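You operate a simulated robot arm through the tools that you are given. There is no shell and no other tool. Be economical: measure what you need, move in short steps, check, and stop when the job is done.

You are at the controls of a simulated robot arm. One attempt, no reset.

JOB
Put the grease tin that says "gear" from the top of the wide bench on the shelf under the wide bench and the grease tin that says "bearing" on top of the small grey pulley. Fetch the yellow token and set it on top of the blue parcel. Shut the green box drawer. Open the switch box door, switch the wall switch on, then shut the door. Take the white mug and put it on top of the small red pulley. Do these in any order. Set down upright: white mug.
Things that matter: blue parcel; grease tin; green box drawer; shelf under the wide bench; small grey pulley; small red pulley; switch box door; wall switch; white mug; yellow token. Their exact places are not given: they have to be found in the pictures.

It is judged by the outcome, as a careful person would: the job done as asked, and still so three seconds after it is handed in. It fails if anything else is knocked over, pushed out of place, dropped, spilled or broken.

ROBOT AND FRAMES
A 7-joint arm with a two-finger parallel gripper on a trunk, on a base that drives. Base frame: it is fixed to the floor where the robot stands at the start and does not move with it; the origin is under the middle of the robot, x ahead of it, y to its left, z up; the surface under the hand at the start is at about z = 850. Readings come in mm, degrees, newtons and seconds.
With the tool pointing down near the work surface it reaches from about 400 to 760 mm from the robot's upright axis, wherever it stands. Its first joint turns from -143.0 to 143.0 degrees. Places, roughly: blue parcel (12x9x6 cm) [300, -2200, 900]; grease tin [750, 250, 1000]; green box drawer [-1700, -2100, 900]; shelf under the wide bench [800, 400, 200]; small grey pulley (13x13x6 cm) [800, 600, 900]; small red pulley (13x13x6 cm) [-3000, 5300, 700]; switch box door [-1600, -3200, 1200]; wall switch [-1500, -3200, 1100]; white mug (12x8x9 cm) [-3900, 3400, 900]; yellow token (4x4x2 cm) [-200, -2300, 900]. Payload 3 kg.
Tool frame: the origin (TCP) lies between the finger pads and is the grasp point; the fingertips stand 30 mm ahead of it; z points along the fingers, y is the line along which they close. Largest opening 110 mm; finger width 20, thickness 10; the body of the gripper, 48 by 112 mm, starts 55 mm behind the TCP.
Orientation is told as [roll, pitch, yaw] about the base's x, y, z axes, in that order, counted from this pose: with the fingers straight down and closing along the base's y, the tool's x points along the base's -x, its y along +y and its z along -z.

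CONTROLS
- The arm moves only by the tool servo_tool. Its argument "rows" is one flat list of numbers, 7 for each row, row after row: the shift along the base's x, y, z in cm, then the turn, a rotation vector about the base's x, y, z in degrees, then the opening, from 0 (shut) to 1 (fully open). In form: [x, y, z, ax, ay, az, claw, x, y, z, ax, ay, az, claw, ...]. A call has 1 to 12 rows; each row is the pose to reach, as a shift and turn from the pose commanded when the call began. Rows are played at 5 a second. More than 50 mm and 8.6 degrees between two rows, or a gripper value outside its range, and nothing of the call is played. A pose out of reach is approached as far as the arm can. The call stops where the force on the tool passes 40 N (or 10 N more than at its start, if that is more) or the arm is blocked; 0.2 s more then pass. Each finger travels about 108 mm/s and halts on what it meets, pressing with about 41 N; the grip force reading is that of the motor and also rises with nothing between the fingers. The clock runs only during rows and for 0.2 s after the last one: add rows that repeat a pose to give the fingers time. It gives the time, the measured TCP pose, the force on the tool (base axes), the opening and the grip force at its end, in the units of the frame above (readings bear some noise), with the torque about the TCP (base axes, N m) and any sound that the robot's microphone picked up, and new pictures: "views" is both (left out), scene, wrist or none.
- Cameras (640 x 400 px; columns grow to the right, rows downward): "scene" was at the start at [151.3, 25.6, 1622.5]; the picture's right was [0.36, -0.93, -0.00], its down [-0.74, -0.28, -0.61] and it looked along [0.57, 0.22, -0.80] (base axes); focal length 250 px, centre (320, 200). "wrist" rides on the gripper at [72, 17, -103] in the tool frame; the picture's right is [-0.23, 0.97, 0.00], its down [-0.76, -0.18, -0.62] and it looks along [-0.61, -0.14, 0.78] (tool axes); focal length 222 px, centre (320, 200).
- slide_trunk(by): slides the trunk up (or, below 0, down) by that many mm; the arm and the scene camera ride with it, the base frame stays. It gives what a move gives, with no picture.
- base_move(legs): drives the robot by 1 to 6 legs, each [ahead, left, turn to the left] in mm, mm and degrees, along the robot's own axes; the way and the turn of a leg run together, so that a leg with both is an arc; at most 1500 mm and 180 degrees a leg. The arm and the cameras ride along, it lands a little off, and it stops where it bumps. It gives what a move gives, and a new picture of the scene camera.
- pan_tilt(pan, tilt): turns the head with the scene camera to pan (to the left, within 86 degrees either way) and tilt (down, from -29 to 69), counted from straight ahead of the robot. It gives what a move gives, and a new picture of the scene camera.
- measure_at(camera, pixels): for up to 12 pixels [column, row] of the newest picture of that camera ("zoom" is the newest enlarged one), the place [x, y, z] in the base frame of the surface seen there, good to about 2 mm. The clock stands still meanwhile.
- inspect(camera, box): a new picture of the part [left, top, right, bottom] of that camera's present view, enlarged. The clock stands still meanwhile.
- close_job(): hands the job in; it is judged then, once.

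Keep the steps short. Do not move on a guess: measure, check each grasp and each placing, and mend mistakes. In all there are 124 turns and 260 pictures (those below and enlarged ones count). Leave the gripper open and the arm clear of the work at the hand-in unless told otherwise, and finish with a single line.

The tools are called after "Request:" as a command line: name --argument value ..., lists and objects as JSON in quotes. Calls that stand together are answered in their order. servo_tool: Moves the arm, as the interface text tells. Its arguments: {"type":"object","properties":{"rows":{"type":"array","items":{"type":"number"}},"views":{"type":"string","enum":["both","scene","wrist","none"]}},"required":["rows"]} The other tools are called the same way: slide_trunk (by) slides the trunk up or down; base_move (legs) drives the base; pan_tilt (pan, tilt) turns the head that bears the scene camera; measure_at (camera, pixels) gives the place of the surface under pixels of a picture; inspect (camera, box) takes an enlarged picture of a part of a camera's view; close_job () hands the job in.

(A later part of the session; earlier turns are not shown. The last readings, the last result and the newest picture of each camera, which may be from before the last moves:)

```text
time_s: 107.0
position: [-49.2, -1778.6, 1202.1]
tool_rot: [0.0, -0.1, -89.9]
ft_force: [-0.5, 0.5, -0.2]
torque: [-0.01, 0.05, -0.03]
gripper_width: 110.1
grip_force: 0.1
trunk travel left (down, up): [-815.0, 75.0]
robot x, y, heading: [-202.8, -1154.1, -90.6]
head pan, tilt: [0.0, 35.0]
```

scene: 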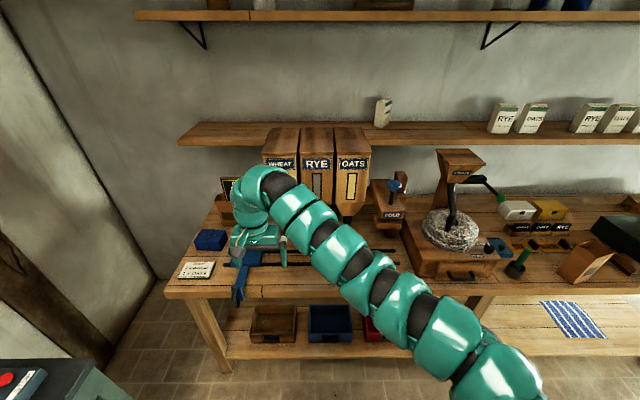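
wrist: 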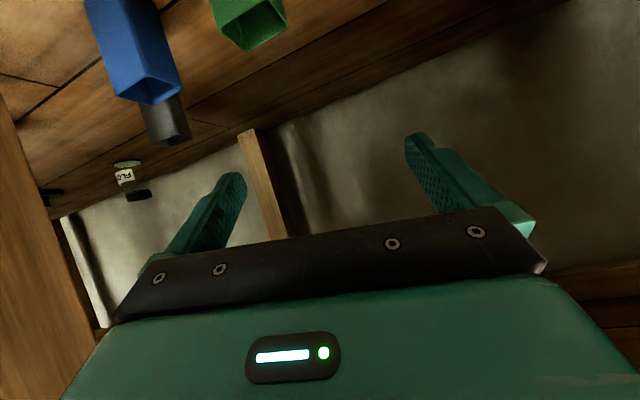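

Request:
base_move --legs '[[0, -550, 0]]'

Request:
pan_tilt --pan 30 --tilt 35

```text
time_s: 110.2
position: [-597.4, -1773.3, 1201.9]
tool_rot: [0.1, -0.2, -89.8]
ft_force: [0.7, 0.2, 0.3]
torque: [0.01, -0.01, 0.04]
gripper_width: 110.0
grip_force: 0.0
trunk travel left (down, up): [-815.0, 75.0]
robot x, y, heading: [-751.6, -1150.8, -90.3]
head pan, tilt: [0.0, 35.0]
```

scene: 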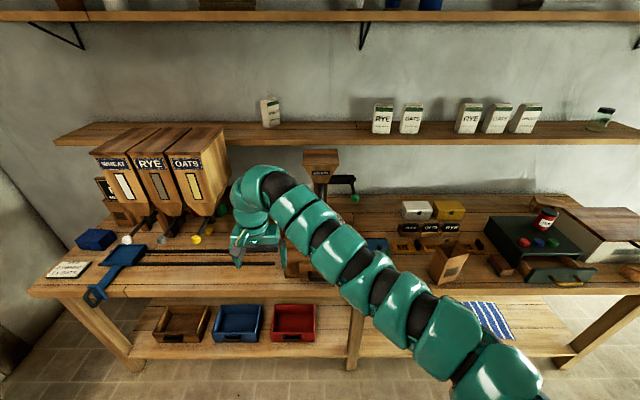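

```text
time_s: 111.2
position: [-596.0, -1773.2, 1202.4]
tool_rot: [0.1, -0.1, -89.8]
ft_force: [0.6, -0.1, 0.3]
torque: [0.0, -0.03, -0.02]
gripper_width: 109.8
grip_force: 0.1
trunk travel left (down, up): [-815.0, 75.0]
robot x, y, heading: [-746.4, -1149.0, -90.3]
head pan, tilt: [30.0, 35.0]
```

scene: 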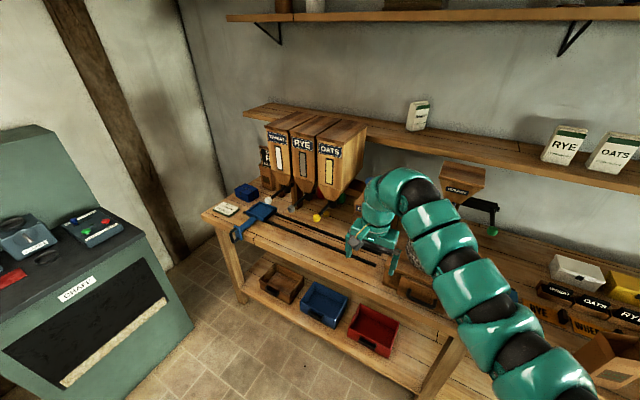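

Request:
inspect --camera "scene" --box '[210, 160, 370, 260]'

Request:
measure_at --camera "zoom" --pixels '[[425, 228], [335, 200], [140, 110], [120, 125], [160, 125], [145, 140], [480, 180], [350, 260], [60, 200], [250, 200], [500, 60], [390, 195]]'

```text
4.00 times, centred on (290, 210) of scene
```

zoom: 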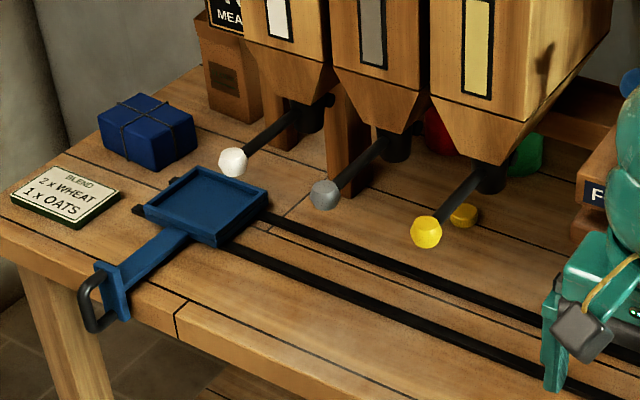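

```text
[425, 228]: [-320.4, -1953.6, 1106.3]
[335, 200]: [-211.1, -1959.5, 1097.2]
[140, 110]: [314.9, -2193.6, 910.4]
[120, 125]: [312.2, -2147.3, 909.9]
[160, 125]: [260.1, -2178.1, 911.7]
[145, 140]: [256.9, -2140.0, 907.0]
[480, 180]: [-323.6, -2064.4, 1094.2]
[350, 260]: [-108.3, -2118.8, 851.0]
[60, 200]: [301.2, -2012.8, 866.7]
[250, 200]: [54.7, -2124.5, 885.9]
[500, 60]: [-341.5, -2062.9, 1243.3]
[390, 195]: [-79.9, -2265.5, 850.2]
```

The yellow token is probably the disc at zoom (463,213), below the OATS hopper with its lever. Measure it and the hopper surroundings.

Request:
measure_at --camera "zoom" --pixels '[[465, 215], [455, 215], [470, 220], [525, 155], [435, 135], [395, 150], [490, 180], [345, 180], [310, 120], [530, 100], [560, 200], [590, 230]]'

Request:
inspect --camera "scene" --box '[294, 180, 358, 220]'

```text
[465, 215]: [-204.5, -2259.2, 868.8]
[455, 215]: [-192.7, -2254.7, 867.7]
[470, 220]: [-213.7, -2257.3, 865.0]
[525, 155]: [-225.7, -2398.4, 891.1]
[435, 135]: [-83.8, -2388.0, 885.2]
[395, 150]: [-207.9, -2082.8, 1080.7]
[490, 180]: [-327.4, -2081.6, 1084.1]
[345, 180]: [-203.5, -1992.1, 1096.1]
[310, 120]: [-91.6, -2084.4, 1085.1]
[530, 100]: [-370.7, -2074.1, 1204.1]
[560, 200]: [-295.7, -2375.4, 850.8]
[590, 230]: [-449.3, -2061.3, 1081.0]
```

```text
10.00 times, centred on (326, 200) of scene
```

zoom: 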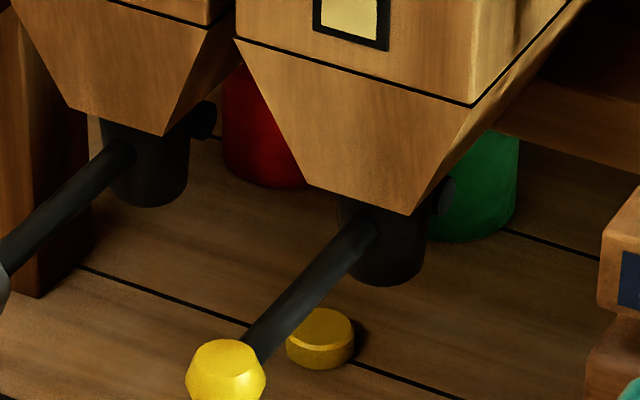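

I need to know the hand's shape (a grey block protrudes from it). Inspect the gripper and measure.

Request:
inspect --camera "scene" --box '[330, 200, 426, 280]'

Request:
measure_at --camera "zoom" --pixels '[[120, 230], [180, 270], [150, 300], [200, 300], [100, 260], [130, 360], [430, 280], [300, 260], [400, 250]]'

```text
5.00 times, centred on (378, 240) of scene
```

zoom: 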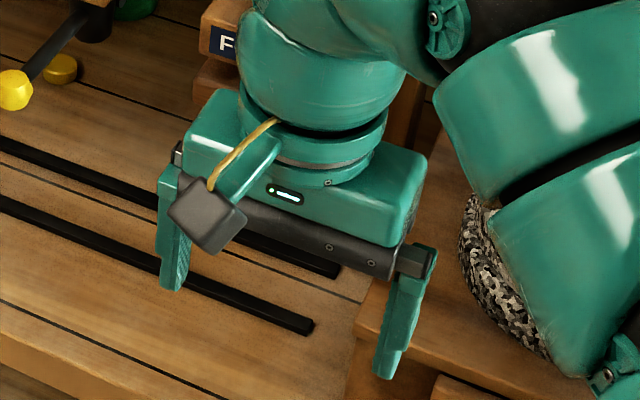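

```text
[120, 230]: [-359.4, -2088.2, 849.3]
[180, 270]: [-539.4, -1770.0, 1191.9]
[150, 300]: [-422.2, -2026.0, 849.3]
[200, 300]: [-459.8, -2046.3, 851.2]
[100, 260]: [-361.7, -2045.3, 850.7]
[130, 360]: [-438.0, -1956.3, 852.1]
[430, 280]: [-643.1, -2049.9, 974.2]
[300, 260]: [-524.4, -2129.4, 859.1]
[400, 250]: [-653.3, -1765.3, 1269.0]
```

The token (top z≈868) lies at about (-203,-2262), beneath the hopper levers (z≈1085–1106, y −1955…−2080). I need a nearly horizontal tool with the wrist camera side up, so I test turning the wrist 180° in free air.

Request:
servo_tool --rows '[0, 0, 0, 0, 0, 8.3, 1, 0, 0, 0, 0, 0, 16.6, 1, 0, 0, 0, 0, 0, 24.9, 1, 0, 0, 0, 0, 0, 33.2, 1, 0, 0, 0, 0, 0, 41.5, 1, 0, 0, 0, 0, 0, 49.8, 1, 0, 0, 0, 0, 0, 58.1, 1, 0, 0, 0, 0, 0, 66.4, 1, 0, 0, 0, 0, 0, 74.7, 1, 0, 0, 0, 0, 0, 83, 1, 0, 0, 0, 0, 0, 90, 1, 0, 0, 0, 0, 0, 90, 1]' --views "none"

Request:
servo_tool --rows '[0, 0, 0, 0, 0, 8.3, 1, 0, 0, 0, 0, 0, 16.6, 1, 0, 0, 0, 0, 0, 24.9, 1, 0, 0, 0, 0, 0, 33.2, 1, 0, 0, 0, 0, 0, 41.5, 1, 0, 0, 0, 0, 0, 49.8, 1, 0, 0, 0, 0, 0, 58.1, 1, 0, 0, 0, 0, 0, 66.4, 1, 0, 0, 0, 0, 0, 74.7, 1, 0, 0, 0, 0, 0, 83, 1, 0, 0, 0, 0, 0, 90, 1, 0, 0, 0, 0, 0, 90, 1]' --views "both"

```text
time_s: 113.8
position: [-595.7, -1773.5, 1202.7]
tool_rot: [0.0, -0.1, 0.3]
ft_force: [0.8, -0.7, -0.1]
torque: [0.01, 0.03, 0.04]
gripper_width: 110.1
grip_force: 0.2
trunk travel left (down, up): [-815.0, 75.0]
robot x, y, heading: [-754.7, -1154.4, -90.3]
head pan, tilt: [30.0, 35.0]
```

```text
time_s: 116.4
position: [-597.2, -1772.5, 1202.3]
tool_rot: [0.0, -0.1, 90.2]
ft_force: [0.3, -0.4, 0.7]
torque: [-0.01, -0.01, -0.01]
gripper_width: 110.3
grip_force: 0.1
trunk travel left (down, up): [-815.0, 75.0]
robot x, y, heading: [-753.0, -1152.5, -90.2]
head pan, tilt: [30.0, 35.0]
```

scene: 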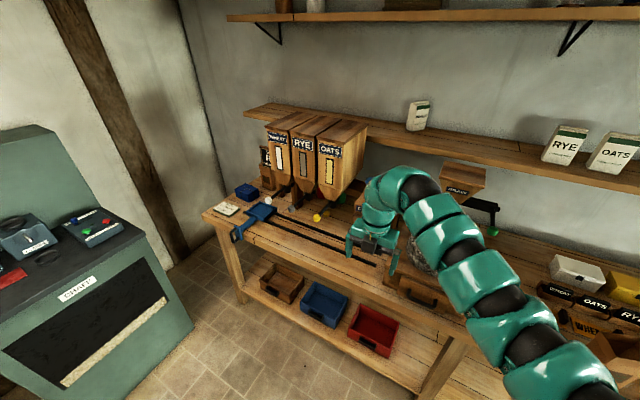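
wrist: 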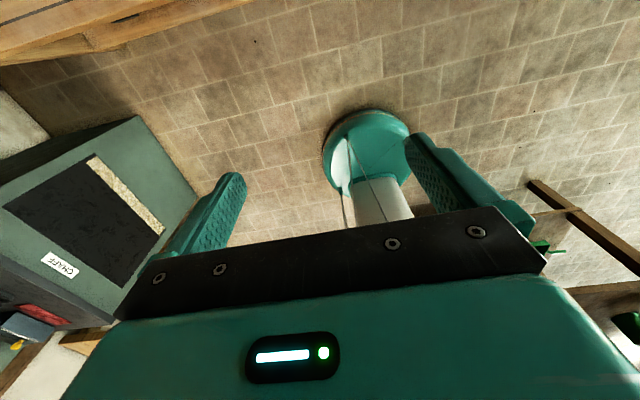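

Full 180° works. Back off 250 mm for clearance, then pitch the fingers forward by 72°.

Request:
base_move --legs '[[-250, 0, 0]]'

Request:
servo_tool --rows '[0, -1.5, 0, -8, 0, 0, 1, 0, -3, 0, -16, 0, 0, 1, 0, -4.5, 0, -24, 0, 0, 1, 0, -6, 0, -32, 0, 0, 1, 0, -7.5, 0, -40, 0, 0, 1, 0, -9, 0, -48, 0, 0, 1, 0, -10.5, 0, -56, 0, 0, 1, 0, -12, 0, -64, 0, 0, 1, 0, -14, 0, -72, 0, 0, 1, 0, -14, 0, -72, 0, 0, 1]'

```text
time_s: 118.4
position: [-578.7, -1537.4, 1202.8]
tool_rot: [0.0, -0.1, 91.4]
ft_force: [-0.1, 0.3, -0.3]
torque: [0.01, 0.02, 0.02]
gripper_width: 110.2
grip_force: 0.1
trunk travel left (down, up): [-815.0, 75.0]
robot x, y, heading: [-746.0, -915.6, -89.1]
head pan, tilt: [30.0, 35.0]
stopped in leg 1: the robot was blocked; the commanded pose is now the measured one
```

scene: 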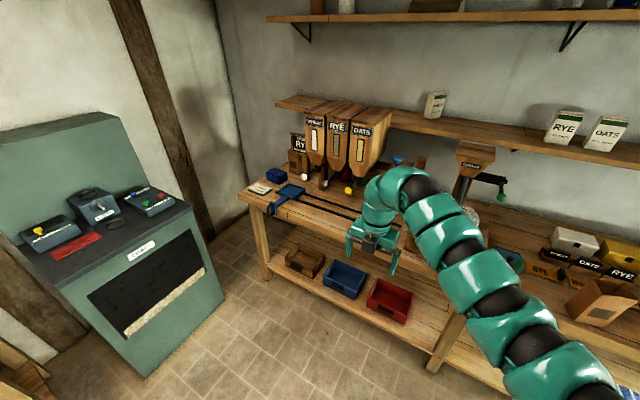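

```text
time_s: 120.6
position: [-577.9, -1676.7, 1202.5]
tool_rot: [4.0, 71.8, 94.0]
ft_force: [0.1, -0.6, -0.7]
torque: [0.01, -0.01, 0.01]
gripper_width: 109.9
grip_force: 0.0
out of reach, approached as far as the arm can: row 2
trunk travel left (down, up): [-815.0, 75.0]
robot x, y, heading: [-744.6, -918.9, -89.1]
head pan, tilt: [30.0, 35.0]
```

scene: 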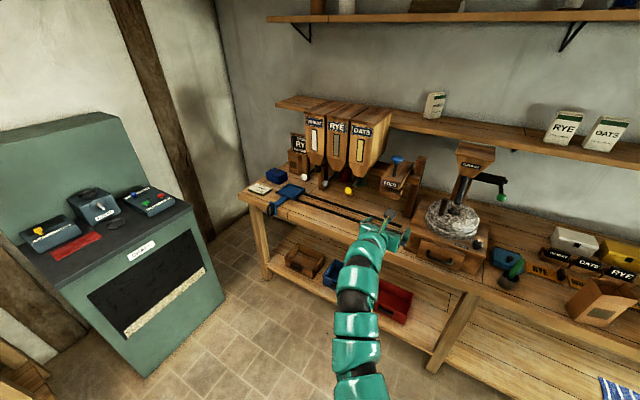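
wrist: 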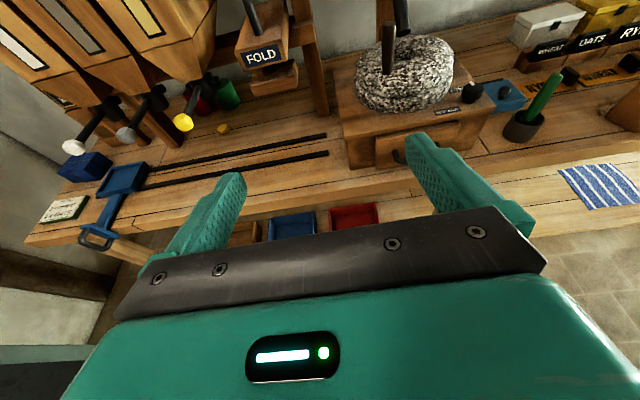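

The base bumped something behind. I look to the right/back to check nothing was disturbed.

Request:
pan_tilt --pan -86 --tilt 45

Request:
pan_tilt --pan 86 --tilt 45

```text
time_s: 122.5
position: [-579.3, -1677.2, 1203.3]
tool_rot: [4.0, 71.9, 94.1]
ft_force: [0.2, 0.0, -0.1]
torque: [0.01, -0.04, 0.01]
gripper_width: 110.0
grip_force: 0.0
trunk travel left (down, up): [-815.0, 75.0]
robot x, y, heading: [-742.2, -915.5, -89.2]
head pan, tilt: [-85.9, 45.0]
```

scene: 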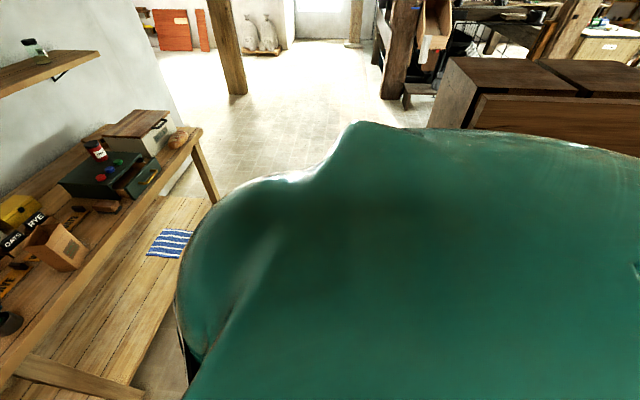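

```text
time_s: 125.1
position: [-578.6, -1677.6, 1202.8]
tool_rot: [4.1, 71.7, 94.3]
ft_force: [0.8, 0.4, 0.8]
torque: [0.0, 0.01, 0.02]
gripper_width: 110.2
grip_force: 0.0
trunk travel left (down, up): [-815.0, 75.0]
robot x, y, heading: [-745.5, -916.7, -89.0]
head pan, tilt: [85.9, 45.0]
```

scene: 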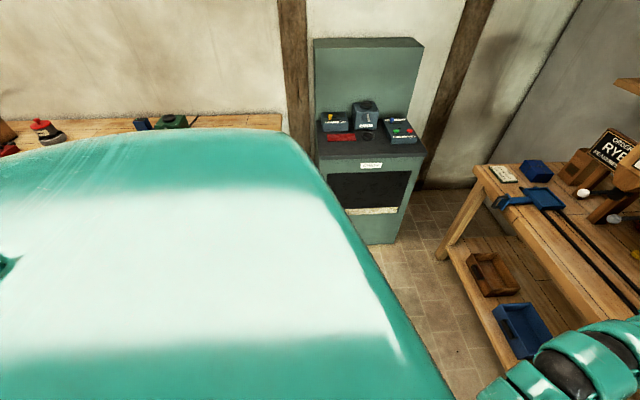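

Only the solid wooden cabinet is behind; nothing fell. Now lower trunk 300, and shift left 375 to line up with the token.

Request:
slide_trunk --by -290

Request:
base_move --legs '[[20, 375, -1]]'

Request:
pan_tilt --pan 0 --tilt 20

Request:
inspect --camera "wrist" --box '[0, 0, 640, 400]'

```text
time_s: 128.0
position: [-577.9, -1677.5, 912.7]
tool_rot: [3.9, 72.0, 94.1]
ft_force: [-0.5, -0.4, -1.6]
torque: [0.02, 0.02, -0.01]
gripper_width: 110.0
grip_force: 0.1
trunk travel left (down, up): [-525.0, 365.0]
robot x, y, heading: [-747.1, -917.4, -89.1]
head pan, tilt: [85.9, 45.0]
```

```text
time_s: 130.4
position: [-216.6, -1699.4, 912.0]
tool_rot: [4.0, 71.9, 93.1]
ft_force: [-0.6, 0.2, 0.4]
torque: [-0.03, 0.0, -0.01]
gripper_width: 109.8
grip_force: 0.1
trunk travel left (down, up): [-525.0, 365.0]
robot x, y, heading: [-370.1, -936.7, -89.9]
head pan, tilt: [85.9, 45.0]
```

scene: 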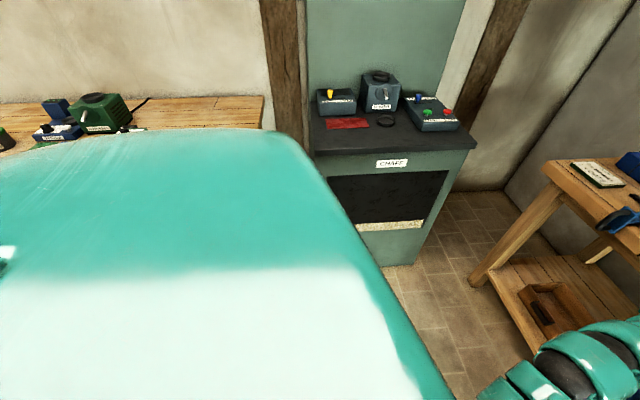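

```text
time_s: 132.0
position: [-216.7, -1699.4, 912.4]
tool_rot: [4.1, 71.8, 93.0]
ft_force: [-0.6, -0.9, -0.8]
torque: [0.02, -0.04, 0.01]
gripper_width: 110.2
grip_force: 0.1
trunk travel left (down, up): [-525.0, 365.0]
robot x, y, heading: [-363.4, -935.5, -90.4]
head pan, tilt: [0.0, 20.0]
```

scene: 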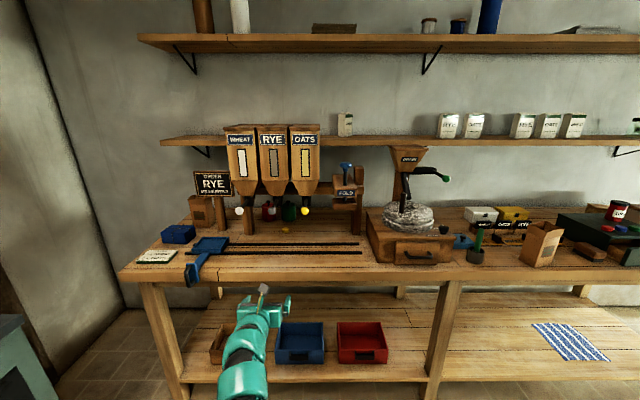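

```text
1.00 times, centred on (320, 200) of wrist (not enlarged: the box is as wide or as high as the picture)
```

zoom: 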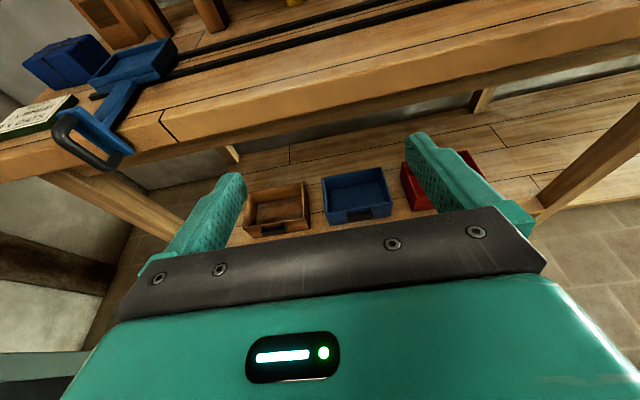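

Good front view of the dispenser. Enlarge it and measure posts, nozzles, token.

Request:
inspect --camera "scene" --box '[200, 170, 360, 270]'

Request:
measure_at --camera "zoom" --pixels '[[340, 240], [335, 236], [345, 243], [180, 230], [285, 200], [420, 165], [160, 165], [200, 100], [640, 200], [600, 200], [280, 130], [350, 165]]'

```text
4.00 times, centred on (280, 220) of scene
```

zoom: 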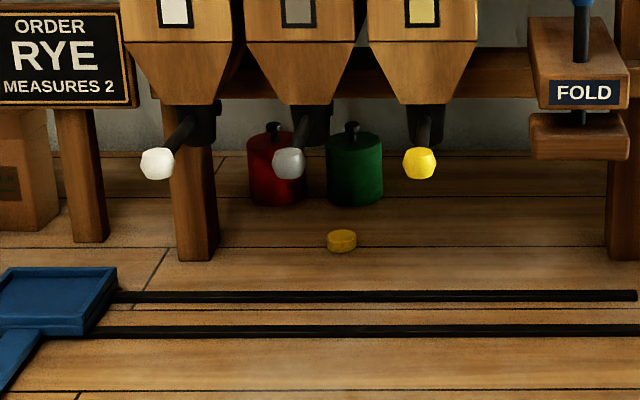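

```text
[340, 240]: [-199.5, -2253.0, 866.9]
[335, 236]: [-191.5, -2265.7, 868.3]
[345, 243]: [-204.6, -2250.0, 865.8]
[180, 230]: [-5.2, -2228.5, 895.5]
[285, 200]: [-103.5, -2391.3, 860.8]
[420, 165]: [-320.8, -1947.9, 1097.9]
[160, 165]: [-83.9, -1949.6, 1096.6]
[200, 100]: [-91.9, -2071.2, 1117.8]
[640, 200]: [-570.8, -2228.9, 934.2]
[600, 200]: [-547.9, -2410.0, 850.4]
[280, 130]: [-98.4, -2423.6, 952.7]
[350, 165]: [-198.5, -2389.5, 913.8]
```

Request:
measure_at --camera "zoom" --pixels '[[318, 140], [318, 120], [203, 140], [432, 140], [290, 175], [330, 245], [340, 250], [352, 240], [329, 240], [300, 296], [300, 331]]'

```text
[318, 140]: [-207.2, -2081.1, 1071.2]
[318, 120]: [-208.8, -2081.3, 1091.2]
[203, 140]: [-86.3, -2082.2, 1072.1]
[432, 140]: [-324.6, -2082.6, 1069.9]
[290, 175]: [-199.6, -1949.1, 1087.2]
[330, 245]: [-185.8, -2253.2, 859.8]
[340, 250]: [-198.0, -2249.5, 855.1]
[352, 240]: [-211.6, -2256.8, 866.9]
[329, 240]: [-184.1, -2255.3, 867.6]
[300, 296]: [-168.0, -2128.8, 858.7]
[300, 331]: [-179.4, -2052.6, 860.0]
```

Measure the arm's height profile behind the hand, to be sure it passes under the lever balls (z≥1083).

Request:
measure_at --camera "scene" --pixels '[[262, 292], [262, 302], [258, 318], [250, 330], [245, 345], [240, 360], [240, 380], [243, 395], [280, 305]]'

```text
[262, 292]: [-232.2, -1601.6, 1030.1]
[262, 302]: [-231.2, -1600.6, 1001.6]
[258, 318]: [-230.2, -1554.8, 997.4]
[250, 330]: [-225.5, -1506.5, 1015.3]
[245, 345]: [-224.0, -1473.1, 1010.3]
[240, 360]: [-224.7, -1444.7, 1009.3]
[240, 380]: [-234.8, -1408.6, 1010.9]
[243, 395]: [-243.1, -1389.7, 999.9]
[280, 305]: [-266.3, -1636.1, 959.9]
```

The forearm would hang too low over the bench edge. Raise the trunk 80, lower the hand accordingly and steepen to ~26°, then re-measure.

Request:
slide_trunk --by 90

Request:
servo_tool --rows '[0, 0, -4, 2.7, 0, 0, 1, 0, 0, -8, 5.4, 0, 0, 1, 0, 0, -11, 8, 0, 0, 1, 0, 0, -11, 8, 0, 0, 1]' --views "scene"

```text
time_s: 133.3
position: [-218.3, -1700.5, 1002.6]
tool_rot: [4.0, 71.8, 93.0]
ft_force: [0.7, 0.3, -0.5]
torque: [-0.01, -0.03, 0.02]
gripper_width: 110.0
grip_force: 0.0
trunk travel left (down, up): [-615.0, 275.0]
robot x, y, heading: [-365.2, -936.6, -90.5]
head pan, tilt: [0.0, 20.0]
```

```text
time_s: 134.3
position: [-217.6, -1699.7, 891.6]
tool_rot: [3.0, 63.7, 92.1]
ft_force: [0.1, 0.2, 0.2]
torque: [0.04, 0.02, 0.02]
gripper_width: 110.2
grip_force: 0.1
trunk travel left (down, up): [-615.0, 275.0]
robot x, y, heading: [-369.5, -937.1, -90.3]
head pan, tilt: [0.0, 20.0]
```

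scene: 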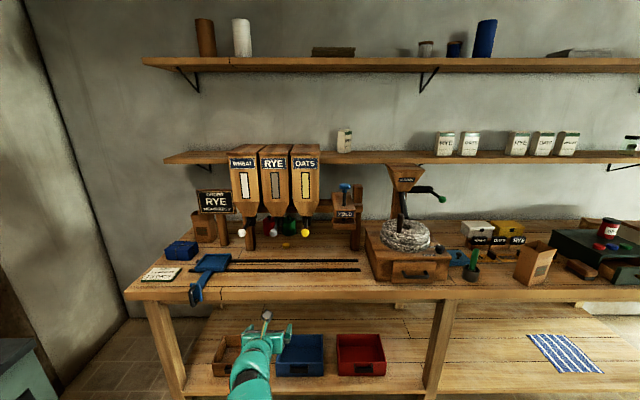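

Request:
pan_tilt --pan 0 --tilt 45

Request:
inspect --camera "scene" --box '[180, 160, 340, 360]'

```text
time_s: 135.2
position: [-217.0, -1700.7, 890.6]
tool_rot: [3.0, 63.9, 92.0]
ft_force: [-0.2, -0.2, 0.8]
torque: [-0.01, -0.02, -0.01]
gripper_width: 110.0
grip_force: 0.0
trunk travel left (down, up): [-615.0, 275.0]
robot x, y, heading: [-366.3, -933.0, -90.4]
head pan, tilt: [0.0, 45.0]
```

scene: 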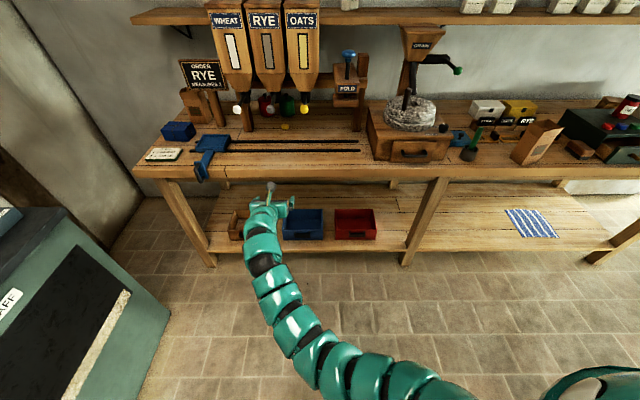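

```text
2.00 times, centred on (260, 260) of scene
```

zoom: 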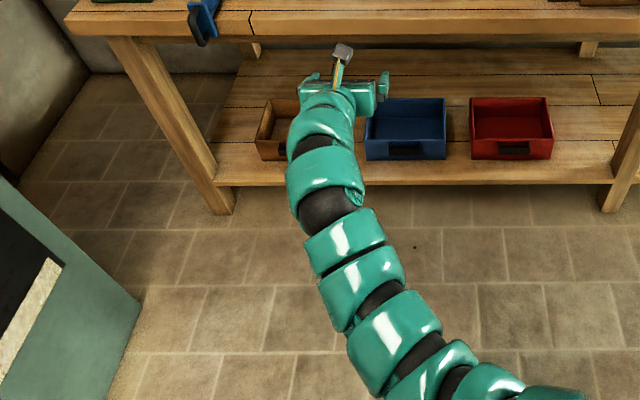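

Request:
measure_at --camera "zoom" --pixels '[[343, 50], [325, 105], [322, 145], [322, 170], [325, 205], [340, 235], [355, 270], [290, 180], [357, 175], [310, 245], [390, 320], [450, 370]]'

```text
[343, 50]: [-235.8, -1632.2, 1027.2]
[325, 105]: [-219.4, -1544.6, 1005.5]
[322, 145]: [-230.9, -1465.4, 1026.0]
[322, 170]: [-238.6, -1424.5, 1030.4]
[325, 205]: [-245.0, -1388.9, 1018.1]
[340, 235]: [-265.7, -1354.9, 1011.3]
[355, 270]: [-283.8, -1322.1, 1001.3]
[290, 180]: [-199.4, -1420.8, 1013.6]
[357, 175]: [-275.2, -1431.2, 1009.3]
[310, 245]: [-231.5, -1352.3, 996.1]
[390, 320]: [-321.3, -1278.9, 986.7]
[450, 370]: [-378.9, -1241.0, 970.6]
```

Arm top stays ≤1030, bottom ≥~890 — it fits under the levers. Drive in 440 (plus 18 left) at 10 mm higher.

Request:
servo_tool --rows '[0, 0, 1, 0, 0, 0, 0.7]' --views "none"

Request:
base_move --legs '[[0, 18, 0.3], [440, 0, 0]]'

Request:
inspect --camera "wrist" --box '[0, 0, 640, 400]'

```text
time_s: 135.6
position: [-218.8, -1699.7, 902.4]
tool_rot: [2.9, 63.9, 92.0]
ft_force: [-0.6, -0.4, -0.6]
torque: [0.0, -0.01, 0.0]
gripper_width: 76.9
grip_force: 0.1
trunk travel left (down, up): [-615.0, 275.0]
robot x, y, heading: [-368.5, -933.4, -90.4]
head pan, tilt: [0.0, 45.0]
```

```text
time_s: 138.6
position: [-198.5, -2132.7, 899.9]
tool_rot: [2.9, 63.7, 92.3]
ft_force: [-0.7, 0.4, 0.1]
torque: [-0.01, -0.01, -0.02]
gripper_width: 76.9
grip_force: 0.1
trunk travel left (down, up): [-615.0, 275.0]
robot x, y, heading: [-349.7, -1368.6, -90.2]
head pan, tilt: [0.0, 45.0]
```

scene: 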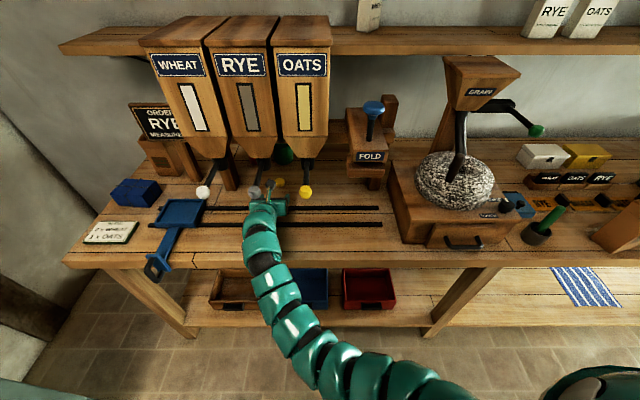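

```text
1.00 times, centred on (320, 200) of wrist (not enlarged: the box is as wide or as high as the picture)
```

zoom: 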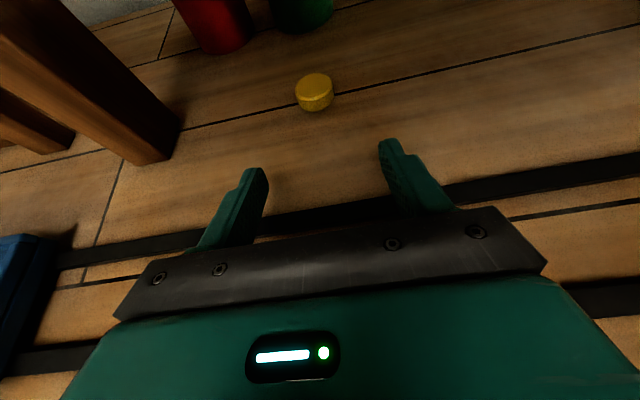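

Clear view of the token (314,92). Measure its edges from the wrist.

Request:
measure_at --camera "wrist" --pixels '[[297, 88], [331, 86], [313, 75], [313, 97], [314, 107], [314, 86]]'

```text
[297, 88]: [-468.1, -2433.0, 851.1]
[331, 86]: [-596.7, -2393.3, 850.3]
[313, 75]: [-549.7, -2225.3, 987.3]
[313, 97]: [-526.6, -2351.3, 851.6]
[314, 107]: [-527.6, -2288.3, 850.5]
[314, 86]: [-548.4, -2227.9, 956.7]
```

Request:
measure_at --camera "zoom" --pixels '[[298, 88], [331, 86], [313, 75], [313, 97], [314, 107], [314, 86]]'

```text
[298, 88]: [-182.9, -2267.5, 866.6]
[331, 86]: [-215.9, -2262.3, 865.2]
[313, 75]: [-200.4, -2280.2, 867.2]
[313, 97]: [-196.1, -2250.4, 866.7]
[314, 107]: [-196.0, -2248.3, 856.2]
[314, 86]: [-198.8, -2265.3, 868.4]
```

Token centre (-199,-2266). Advance and lower to straddle it.

Request:
servo_tool --rows '[0, -4, -0.3, 0, 0, 0, 0.7, 0, -8, -1, 0, 0, 0, 0.7, -0.05, -10.5, -1.8, 0, 0, 0, 0.7, -0.05, -11.8, -2.4, 0, 0, 0, 0.7, -0.05, -11.8, -2.4, 0, 0, 0, 0.7]' --views "wrist"

```text
time_s: 139.8
position: [-198.7, -2251.0, 877.5]
tool_rot: [3.0, 63.9, 92.2]
ft_force: [0.9, -0.8, -0.1]
torque: [0.05, 0.03, 0.0]
gripper_width: 77.1
grip_force: 0.1
trunk travel left (down, up): [-615.0, 275.0]
robot x, y, heading: [-355.0, -1370.8, -90.0]
head pan, tilt: [0.0, 45.0]
```

wrist: 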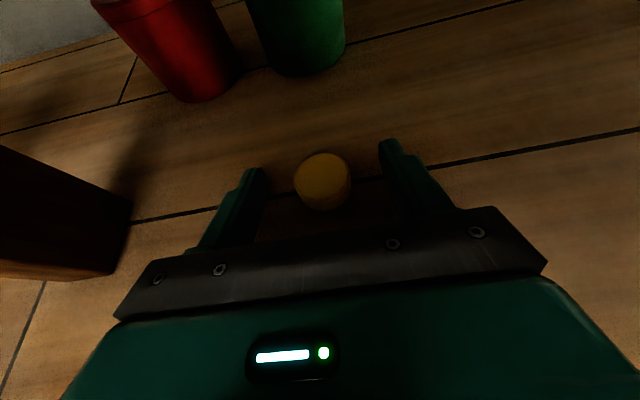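

Token between the fingers. Close and lift slightly.

Request:
servo_tool --rows '[0, 0, -0.2, 0, 0, 0, 0.7, 0, 0, -0.2, 0, 0, 0, 0.2, 0, 0, -0.2, 0, 0, 0, 0.2, 0, 0, -0.2, 0, 0, 0, 0.2, 0, 0, -0.2, 0, 0, 0, 0.2, 0, 0, 1.5, 0, 0, 0, 0.2, 0, 0, 2.5, 0, 0, 0, 0.2]' --views "wrist"

```text
time_s: 141.4
position: [-198.2, -2251.3, 903.3]
tool_rot: [3.0, 64.0, 92.3]
ft_force: [0.3, 0.4, 0.4]
torque: [-0.04, -0.02, 0.01]
gripper_width: 32.8
grip_force: 41.0
trunk travel left (down, up): [-615.0, 275.0]
robot x, y, heading: [-351.4, -1373.3, -90.1]
head pan, tilt: [0.0, 45.0]
```

wrist: 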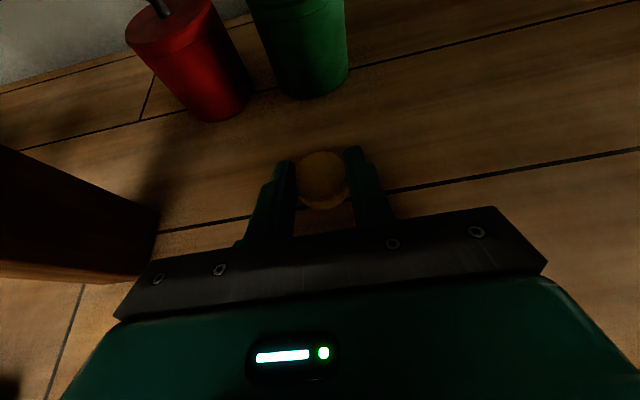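

Token held. Back straight out 450, then look at the parcel.

Request:
base_move --legs '[[-430, 0, 0], [0, 480, 0]]'

Request:
inspect --camera "scene" --box '[220, 80, 380, 180]'

```text
time_s: 146.5
position: [285.5, -1826.3, 903.8]
tool_rot: [3.2, 63.9, 92.0]
ft_force: [-0.1, -0.3, -0.5]
torque: [0.02, -0.01, -0.02]
gripper_width: 32.9
grip_force: 40.8
trunk travel left (down, up): [-615.0, 275.0]
robot x, y, heading: [135.8, -942.4, -90.7]
head pan, tilt: [0.0, 45.0]
```

scene: 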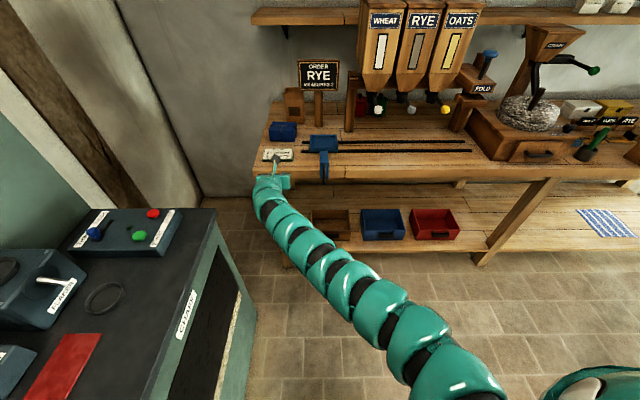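

```text
4.00 times, centred on (300, 130) of scene
```

zoom: 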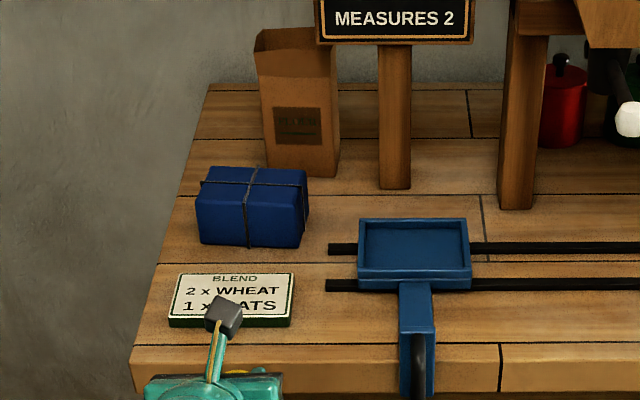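

Request:
measure_at --camera "zoom" --pixels '[[208, 170], [303, 172], [200, 195], [305, 198], [230, 183], [275, 185], [254, 182], [250, 240], [205, 240], [215, 300]]'

```text
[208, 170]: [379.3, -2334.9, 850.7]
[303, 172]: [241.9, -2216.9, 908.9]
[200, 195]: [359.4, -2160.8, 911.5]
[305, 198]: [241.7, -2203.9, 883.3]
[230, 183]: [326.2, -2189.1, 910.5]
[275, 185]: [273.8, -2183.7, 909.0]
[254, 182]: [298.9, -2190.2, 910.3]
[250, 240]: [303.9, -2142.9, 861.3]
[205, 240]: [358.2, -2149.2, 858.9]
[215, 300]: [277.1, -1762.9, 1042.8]
```

Parcel top z≈910, centre (300,-2185), strings crossing there. I'll set the token on the flat quadrant at about (270,-2167). Raise 50, drive ahead 318, right 12.

Request:
servo_tool --rows '[0, 0, 3, 0, 0, 0, 0.2, 0, 0, 5.5, 0, 0, 0, 0.2]' --views "none"

Request:
base_move --legs '[[0, -12, 0.5], [318, 0, 0]]'

Request:
inspect --camera "wrist" --box '[160, 60, 480, 260]'

```text
time_s: 147.1
position: [284.2, -1826.3, 959.8]
tool_rot: [3.2, 63.8, 92.1]
ft_force: [0.0, 0.3, -0.7]
torque: [-0.03, 0.03, 0.0]
gripper_width: 32.9
grip_force: 40.6
trunk travel left (down, up): [-615.0, 275.0]
robot x, y, heading: [141.4, -945.4, -90.5]
head pan, tilt: [0.0, 45.0]
```

```text
time_s: 149.6
position: [278.3, -2148.6, 958.0]
tool_rot: [3.0, 63.9, 92.4]
ft_force: [0.9, -0.1, 0.3]
torque: [-0.01, 0.0, 0.02]
gripper_width: 32.8
grip_force: 40.9
trunk travel left (down, up): [-615.0, 275.0]
robot x, y, heading: [124.4, -1267.8, -90.2]
head pan, tilt: [0.0, 45.0]
```

scene: 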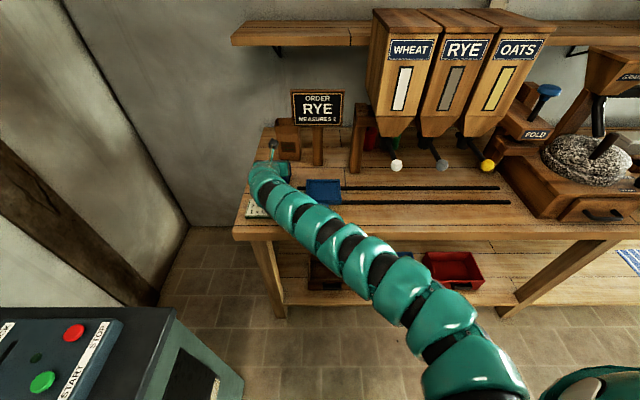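

```text
2.00 times, centred on (320, 160) of wrist
```

zoom: 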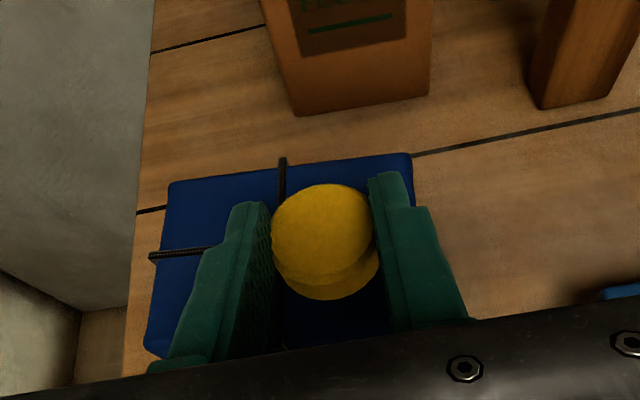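

Shift −8 mm in x, lower to 938 first.

Request:
servo_tool --rows '[-0.8, -0.2, 0, 0, 0, 0, 0.2, -0.8, -0.2, -1.2, 0, 0, 0, 0.2, -0.8, -0.2, -1.9, 0, 0, 0, 0.2, -0.8, -0.2, -2.1, 0, 0, 0, 0.2, -0.8, -0.2, -2.2, 0, 0, 0, 0.2, -0.8, -0.2, -2.2, 0, 0, 0, 0.2]' --views "wrist"

```text
time_s: 151.0
position: [270.8, -2151.3, 936.7]
tool_rot: [2.9, 64.0, 92.4]
ft_force: [-0.2, 0.3, 0.6]
torque: [-0.02, -0.04, 0.05]
gripper_width: 33.0
grip_force: 40.8
trunk travel left (down, up): [-615.0, 275.0]
robot x, y, heading: [125.9, -1266.3, -90.0]
head pan, tilt: [0.0, 45.0]
```

wrist: 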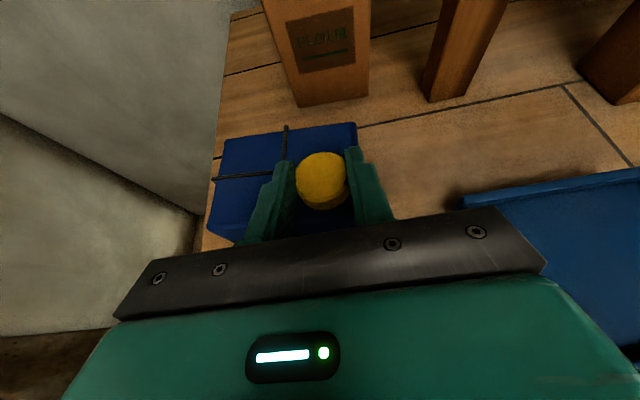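

Down 1–2 mm more until a light contact.

Request:
servo_tool --rows '[0, 0, -0.1, 0, 0, 0, 0.2, 0, 0, -0.2, 0, 0, 0, 0.2, 0, 0, -0.2, 0, 0, 0, 0.2]' --views "none"

```text
time_s: 151.8
position: [269.7, -2150.6, 936.5]
tool_rot: [3.0, 63.9, 92.3]
ft_force: [-0.8, -3.6, 8.4]
torque: [-0.22, -0.12, -0.04]
gripper_width: 32.8
grip_force: 40.8
trunk travel left (down, up): [-615.0, 275.0]
robot x, y, heading: [122.4, -1266.2, -90.2]
head pan, tilt: [0.0, 45.0]
```

Contact 8 N. Open just a little (to 40 mm) and lift straight up, then back.

Request:
servo_tool --rows '[0, 0, 0.1, 0, 0, 0, 0.37, 0, 0, 0.1, 0, 0, 0, 0.37, 0, 0, 1, 0, 0, 0, 0.37, 0, 0, 3, 0, 0, 0, 0.37, 0, 2, 6, 0, 0, 0, 0.5]' --views "wrist"

```text
time_s: 153.0
position: [269.0, -2130.5, 996.2]
tool_rot: [2.9, 63.9, 92.3]
ft_force: [0.0, 0.1, 0.4]
torque: [0.0, -0.01, 0.01]
gripper_width: 54.8
grip_force: 0.1
trunk travel left (down, up): [-615.0, 275.0]
robot x, y, heading: [126.7, -1267.4, -90.1]
head pan, tilt: [0.0, 45.0]
```

wrist: 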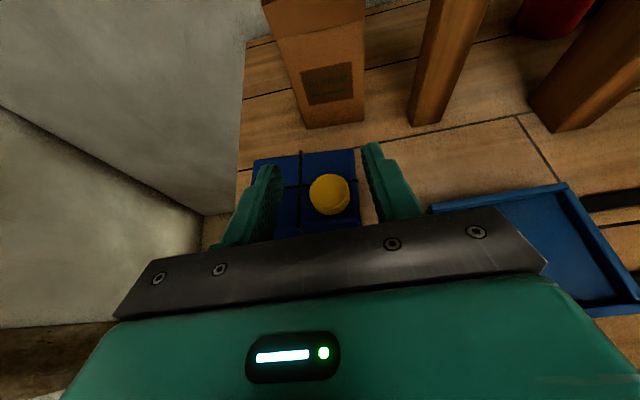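

Token rests on the parcel. Back out and drive right toward the green drawer.

Request:
base_move --legs '[[-280, 0, 0], [0, -1400, 0]]'

Request:
pan_tilt --pan -20 --tilt 40

```text
time_s: 161.7
position: [-1183.2, -1844.2, 995.0]
tool_rot: [2.9, 63.9, 91.8]
ft_force: [-0.6, -0.7, -0.1]
torque: [0.01, 0.02, 0.01]
gripper_width: 55.1
grip_force: 0.1
trunk travel left (down, up): [-615.0, 275.0]
robot x, y, heading: [-1318.1, -977.4, -90.8]
head pan, tilt: [0.0, 45.0]
```

scene: 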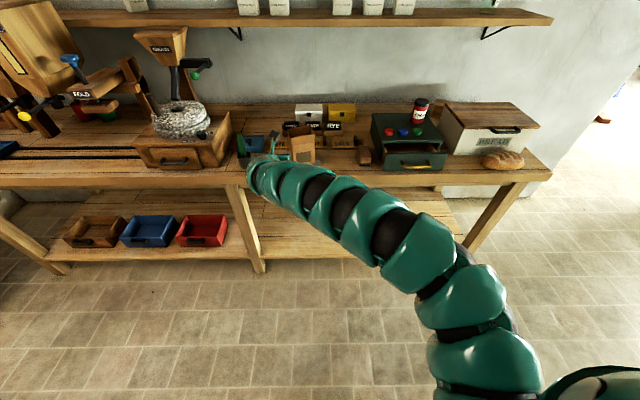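

```text
time_s: 162.6
position: [-1181.9, -1844.8, 994.3]
tool_rot: [3.0, 63.9, 91.7]
ft_force: [0.0, 0.6, -0.2]
torque: [0.02, 0.0, 0.01]
gripper_width: 55.0
grip_force: 0.1
trunk travel left (down, up): [-615.0, 275.0]
robot x, y, heading: [-1318.6, -976.6, -90.5]
head pan, tilt: [-20.0, 40.0]
```

scene: 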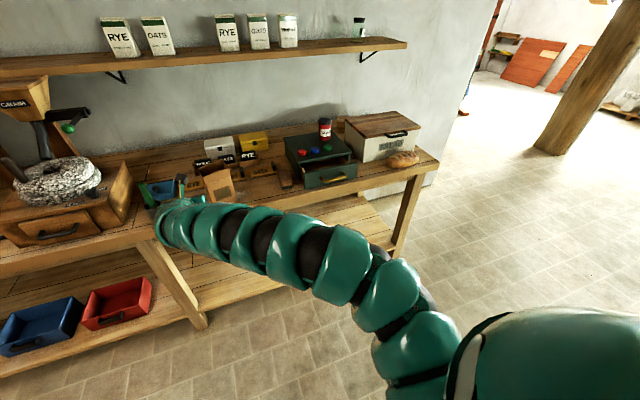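

Request:
inspect --camera "scene" --box '[270, 110, 430, 210]'

Request:
measure_at --camera "zoom" --pixels '[[150, 290], [340, 240], [240, 280], [250, 275], [150, 240], [190, 170], [320, 160], [60, 110], [200, 235], [300, 205], [145, 305], [90, 290]]'

```text
4.00 times, centred on (350, 160) of scene
```

zoom: 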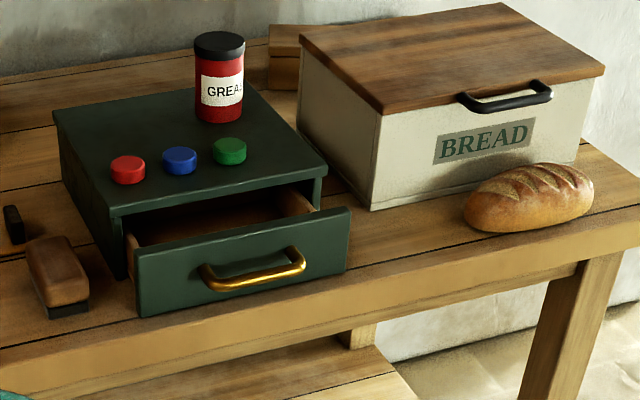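

```text
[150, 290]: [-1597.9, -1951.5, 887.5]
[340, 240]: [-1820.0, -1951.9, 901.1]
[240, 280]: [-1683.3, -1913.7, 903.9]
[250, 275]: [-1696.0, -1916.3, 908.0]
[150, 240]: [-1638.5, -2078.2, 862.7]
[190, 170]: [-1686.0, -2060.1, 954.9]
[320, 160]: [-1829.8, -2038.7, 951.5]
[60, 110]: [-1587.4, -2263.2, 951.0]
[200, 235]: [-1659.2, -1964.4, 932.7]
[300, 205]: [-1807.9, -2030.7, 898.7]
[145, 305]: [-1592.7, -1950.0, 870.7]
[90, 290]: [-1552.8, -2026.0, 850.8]
```

Drawer face at y≈-1951, x −1592…−1822, handle centre x≈−1707. I'll open the fingers to straddle the handle and push the face. Drive right 524, lower 90.

Request:
base_move --legs '[[0, -524, 0.5]]'

Request:
slide_trunk --by -88

Request:
servo_tool --rows '[0, 0, 0, 0, 0, 0, 1, 0, 0, 0, 0, 0, 0, 1, 0, 0, 0, 0, 0, 0, 1]'

```text
time_s: 165.7
position: [-1706.6, -1838.1, 996.3]
tool_rot: [3.1, 63.9, 92.2]
ft_force: [0.2, 0.1, 0.0]
torque: [-0.01, -0.01, 0.0]
gripper_width: 55.2
grip_force: 0.1
trunk travel left (down, up): [-615.0, 275.0]
robot x, y, heading: [-1851.7, -978.5, -90.3]
head pan, tilt: [-20.0, 40.0]
```

scene: 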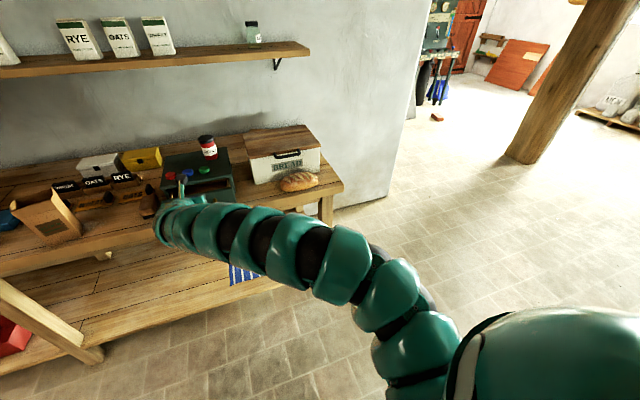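

```text
time_s: 166.9
position: [-1706.9, -1839.6, 909.2]
tool_rot: [3.0, 63.9, 92.3]
ft_force: [0.5, 0.1, 0.3]
torque: [-0.01, 0.01, 0.01]
gripper_width: 55.1
grip_force: 0.2
trunk travel left (down, up): [-527.0, 363.0]
robot x, y, heading: [-1849.1, -975.2, -90.0]
head pan, tilt: [-20.0, 40.0]
```

```text
time_s: 167.7
position: [-1706.9, -1839.6, 907.3]
tool_rot: [3.1, 63.9, 92.3]
ft_force: [0.4, 1.0, -0.1]
torque: [-0.02, 0.01, 0.0]
gripper_width: 110.2
grip_force: 0.0
trunk travel left (down, up): [-527.0, 363.0]
robot x, y, heading: [-1848.5, -974.8, -90.0]
head pan, tilt: [-20.0, 40.0]
```

scene: 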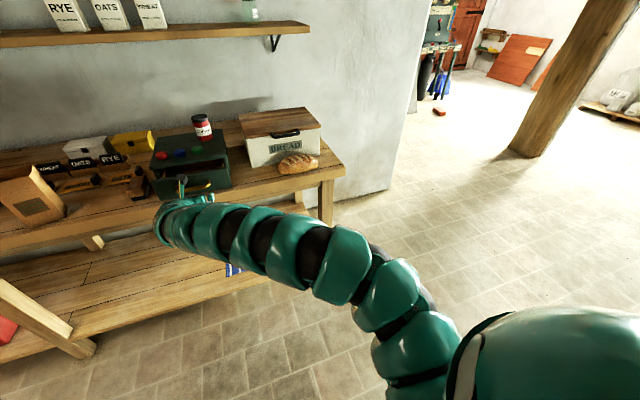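
wrist: 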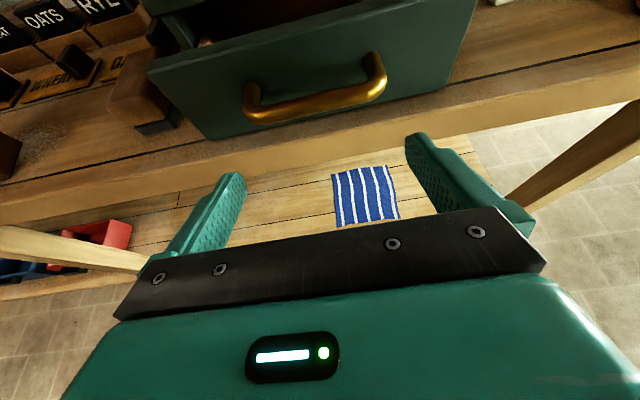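

Request:
measure_at --camera "wrist" --pixels '[[249, 95], [376, 70], [315, 105], [200, 100], [430, 60], [180, 45], [250, 20]]'

```text
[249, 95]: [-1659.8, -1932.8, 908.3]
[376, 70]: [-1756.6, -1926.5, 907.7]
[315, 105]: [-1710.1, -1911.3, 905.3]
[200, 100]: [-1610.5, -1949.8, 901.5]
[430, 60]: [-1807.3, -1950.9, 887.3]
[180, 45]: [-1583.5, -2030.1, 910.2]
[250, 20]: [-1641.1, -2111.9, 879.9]
```

Handle spans 107 mm — too wide to straddle. I'll close the fingers and push the face just above the handle bar (tip z≈915).

Request:
servo_tool --rows '[0, 0, 1.9, 0, 0, 0, 0.3, 0, 0, 1.9, 0, 0, 0, 0, 0, -4, 1.9, 0, 0, 0, 0, 0, -7, 1.9, 0, 0, 0, 0, 0, -8.5, 1.9, 0, 0, 0, 0, 0, -10, 1.9, 0, 0, 0, 0]' --views "wrist"

```text
time_s: 169.1
position: [-1713.8, -1911.7, 923.9]
tool_rot: [3.0, 63.9, 92.3]
ft_force: [-0.8, 0.2, -0.3]
torque: [0.0, -0.04, -0.01]
gripper_width: 0.1
grip_force: 38.5
out of reach, approached as far as the arm can: row 5, 6
trunk travel left (down, up): [-527.0, 363.0]
robot x, y, heading: [-1848.9, -973.6, -90.3]
head pan, tilt: [-20.0, 40.0]
```

wrist: 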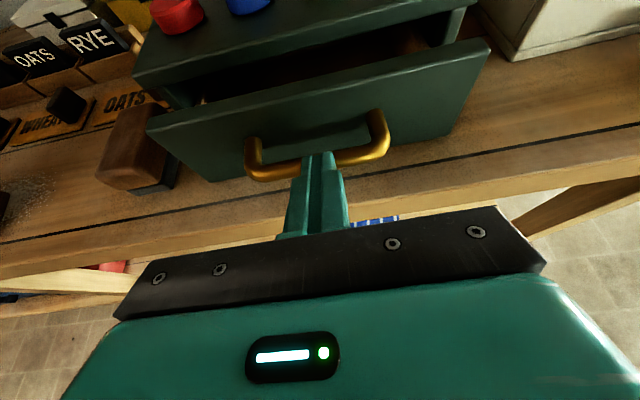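

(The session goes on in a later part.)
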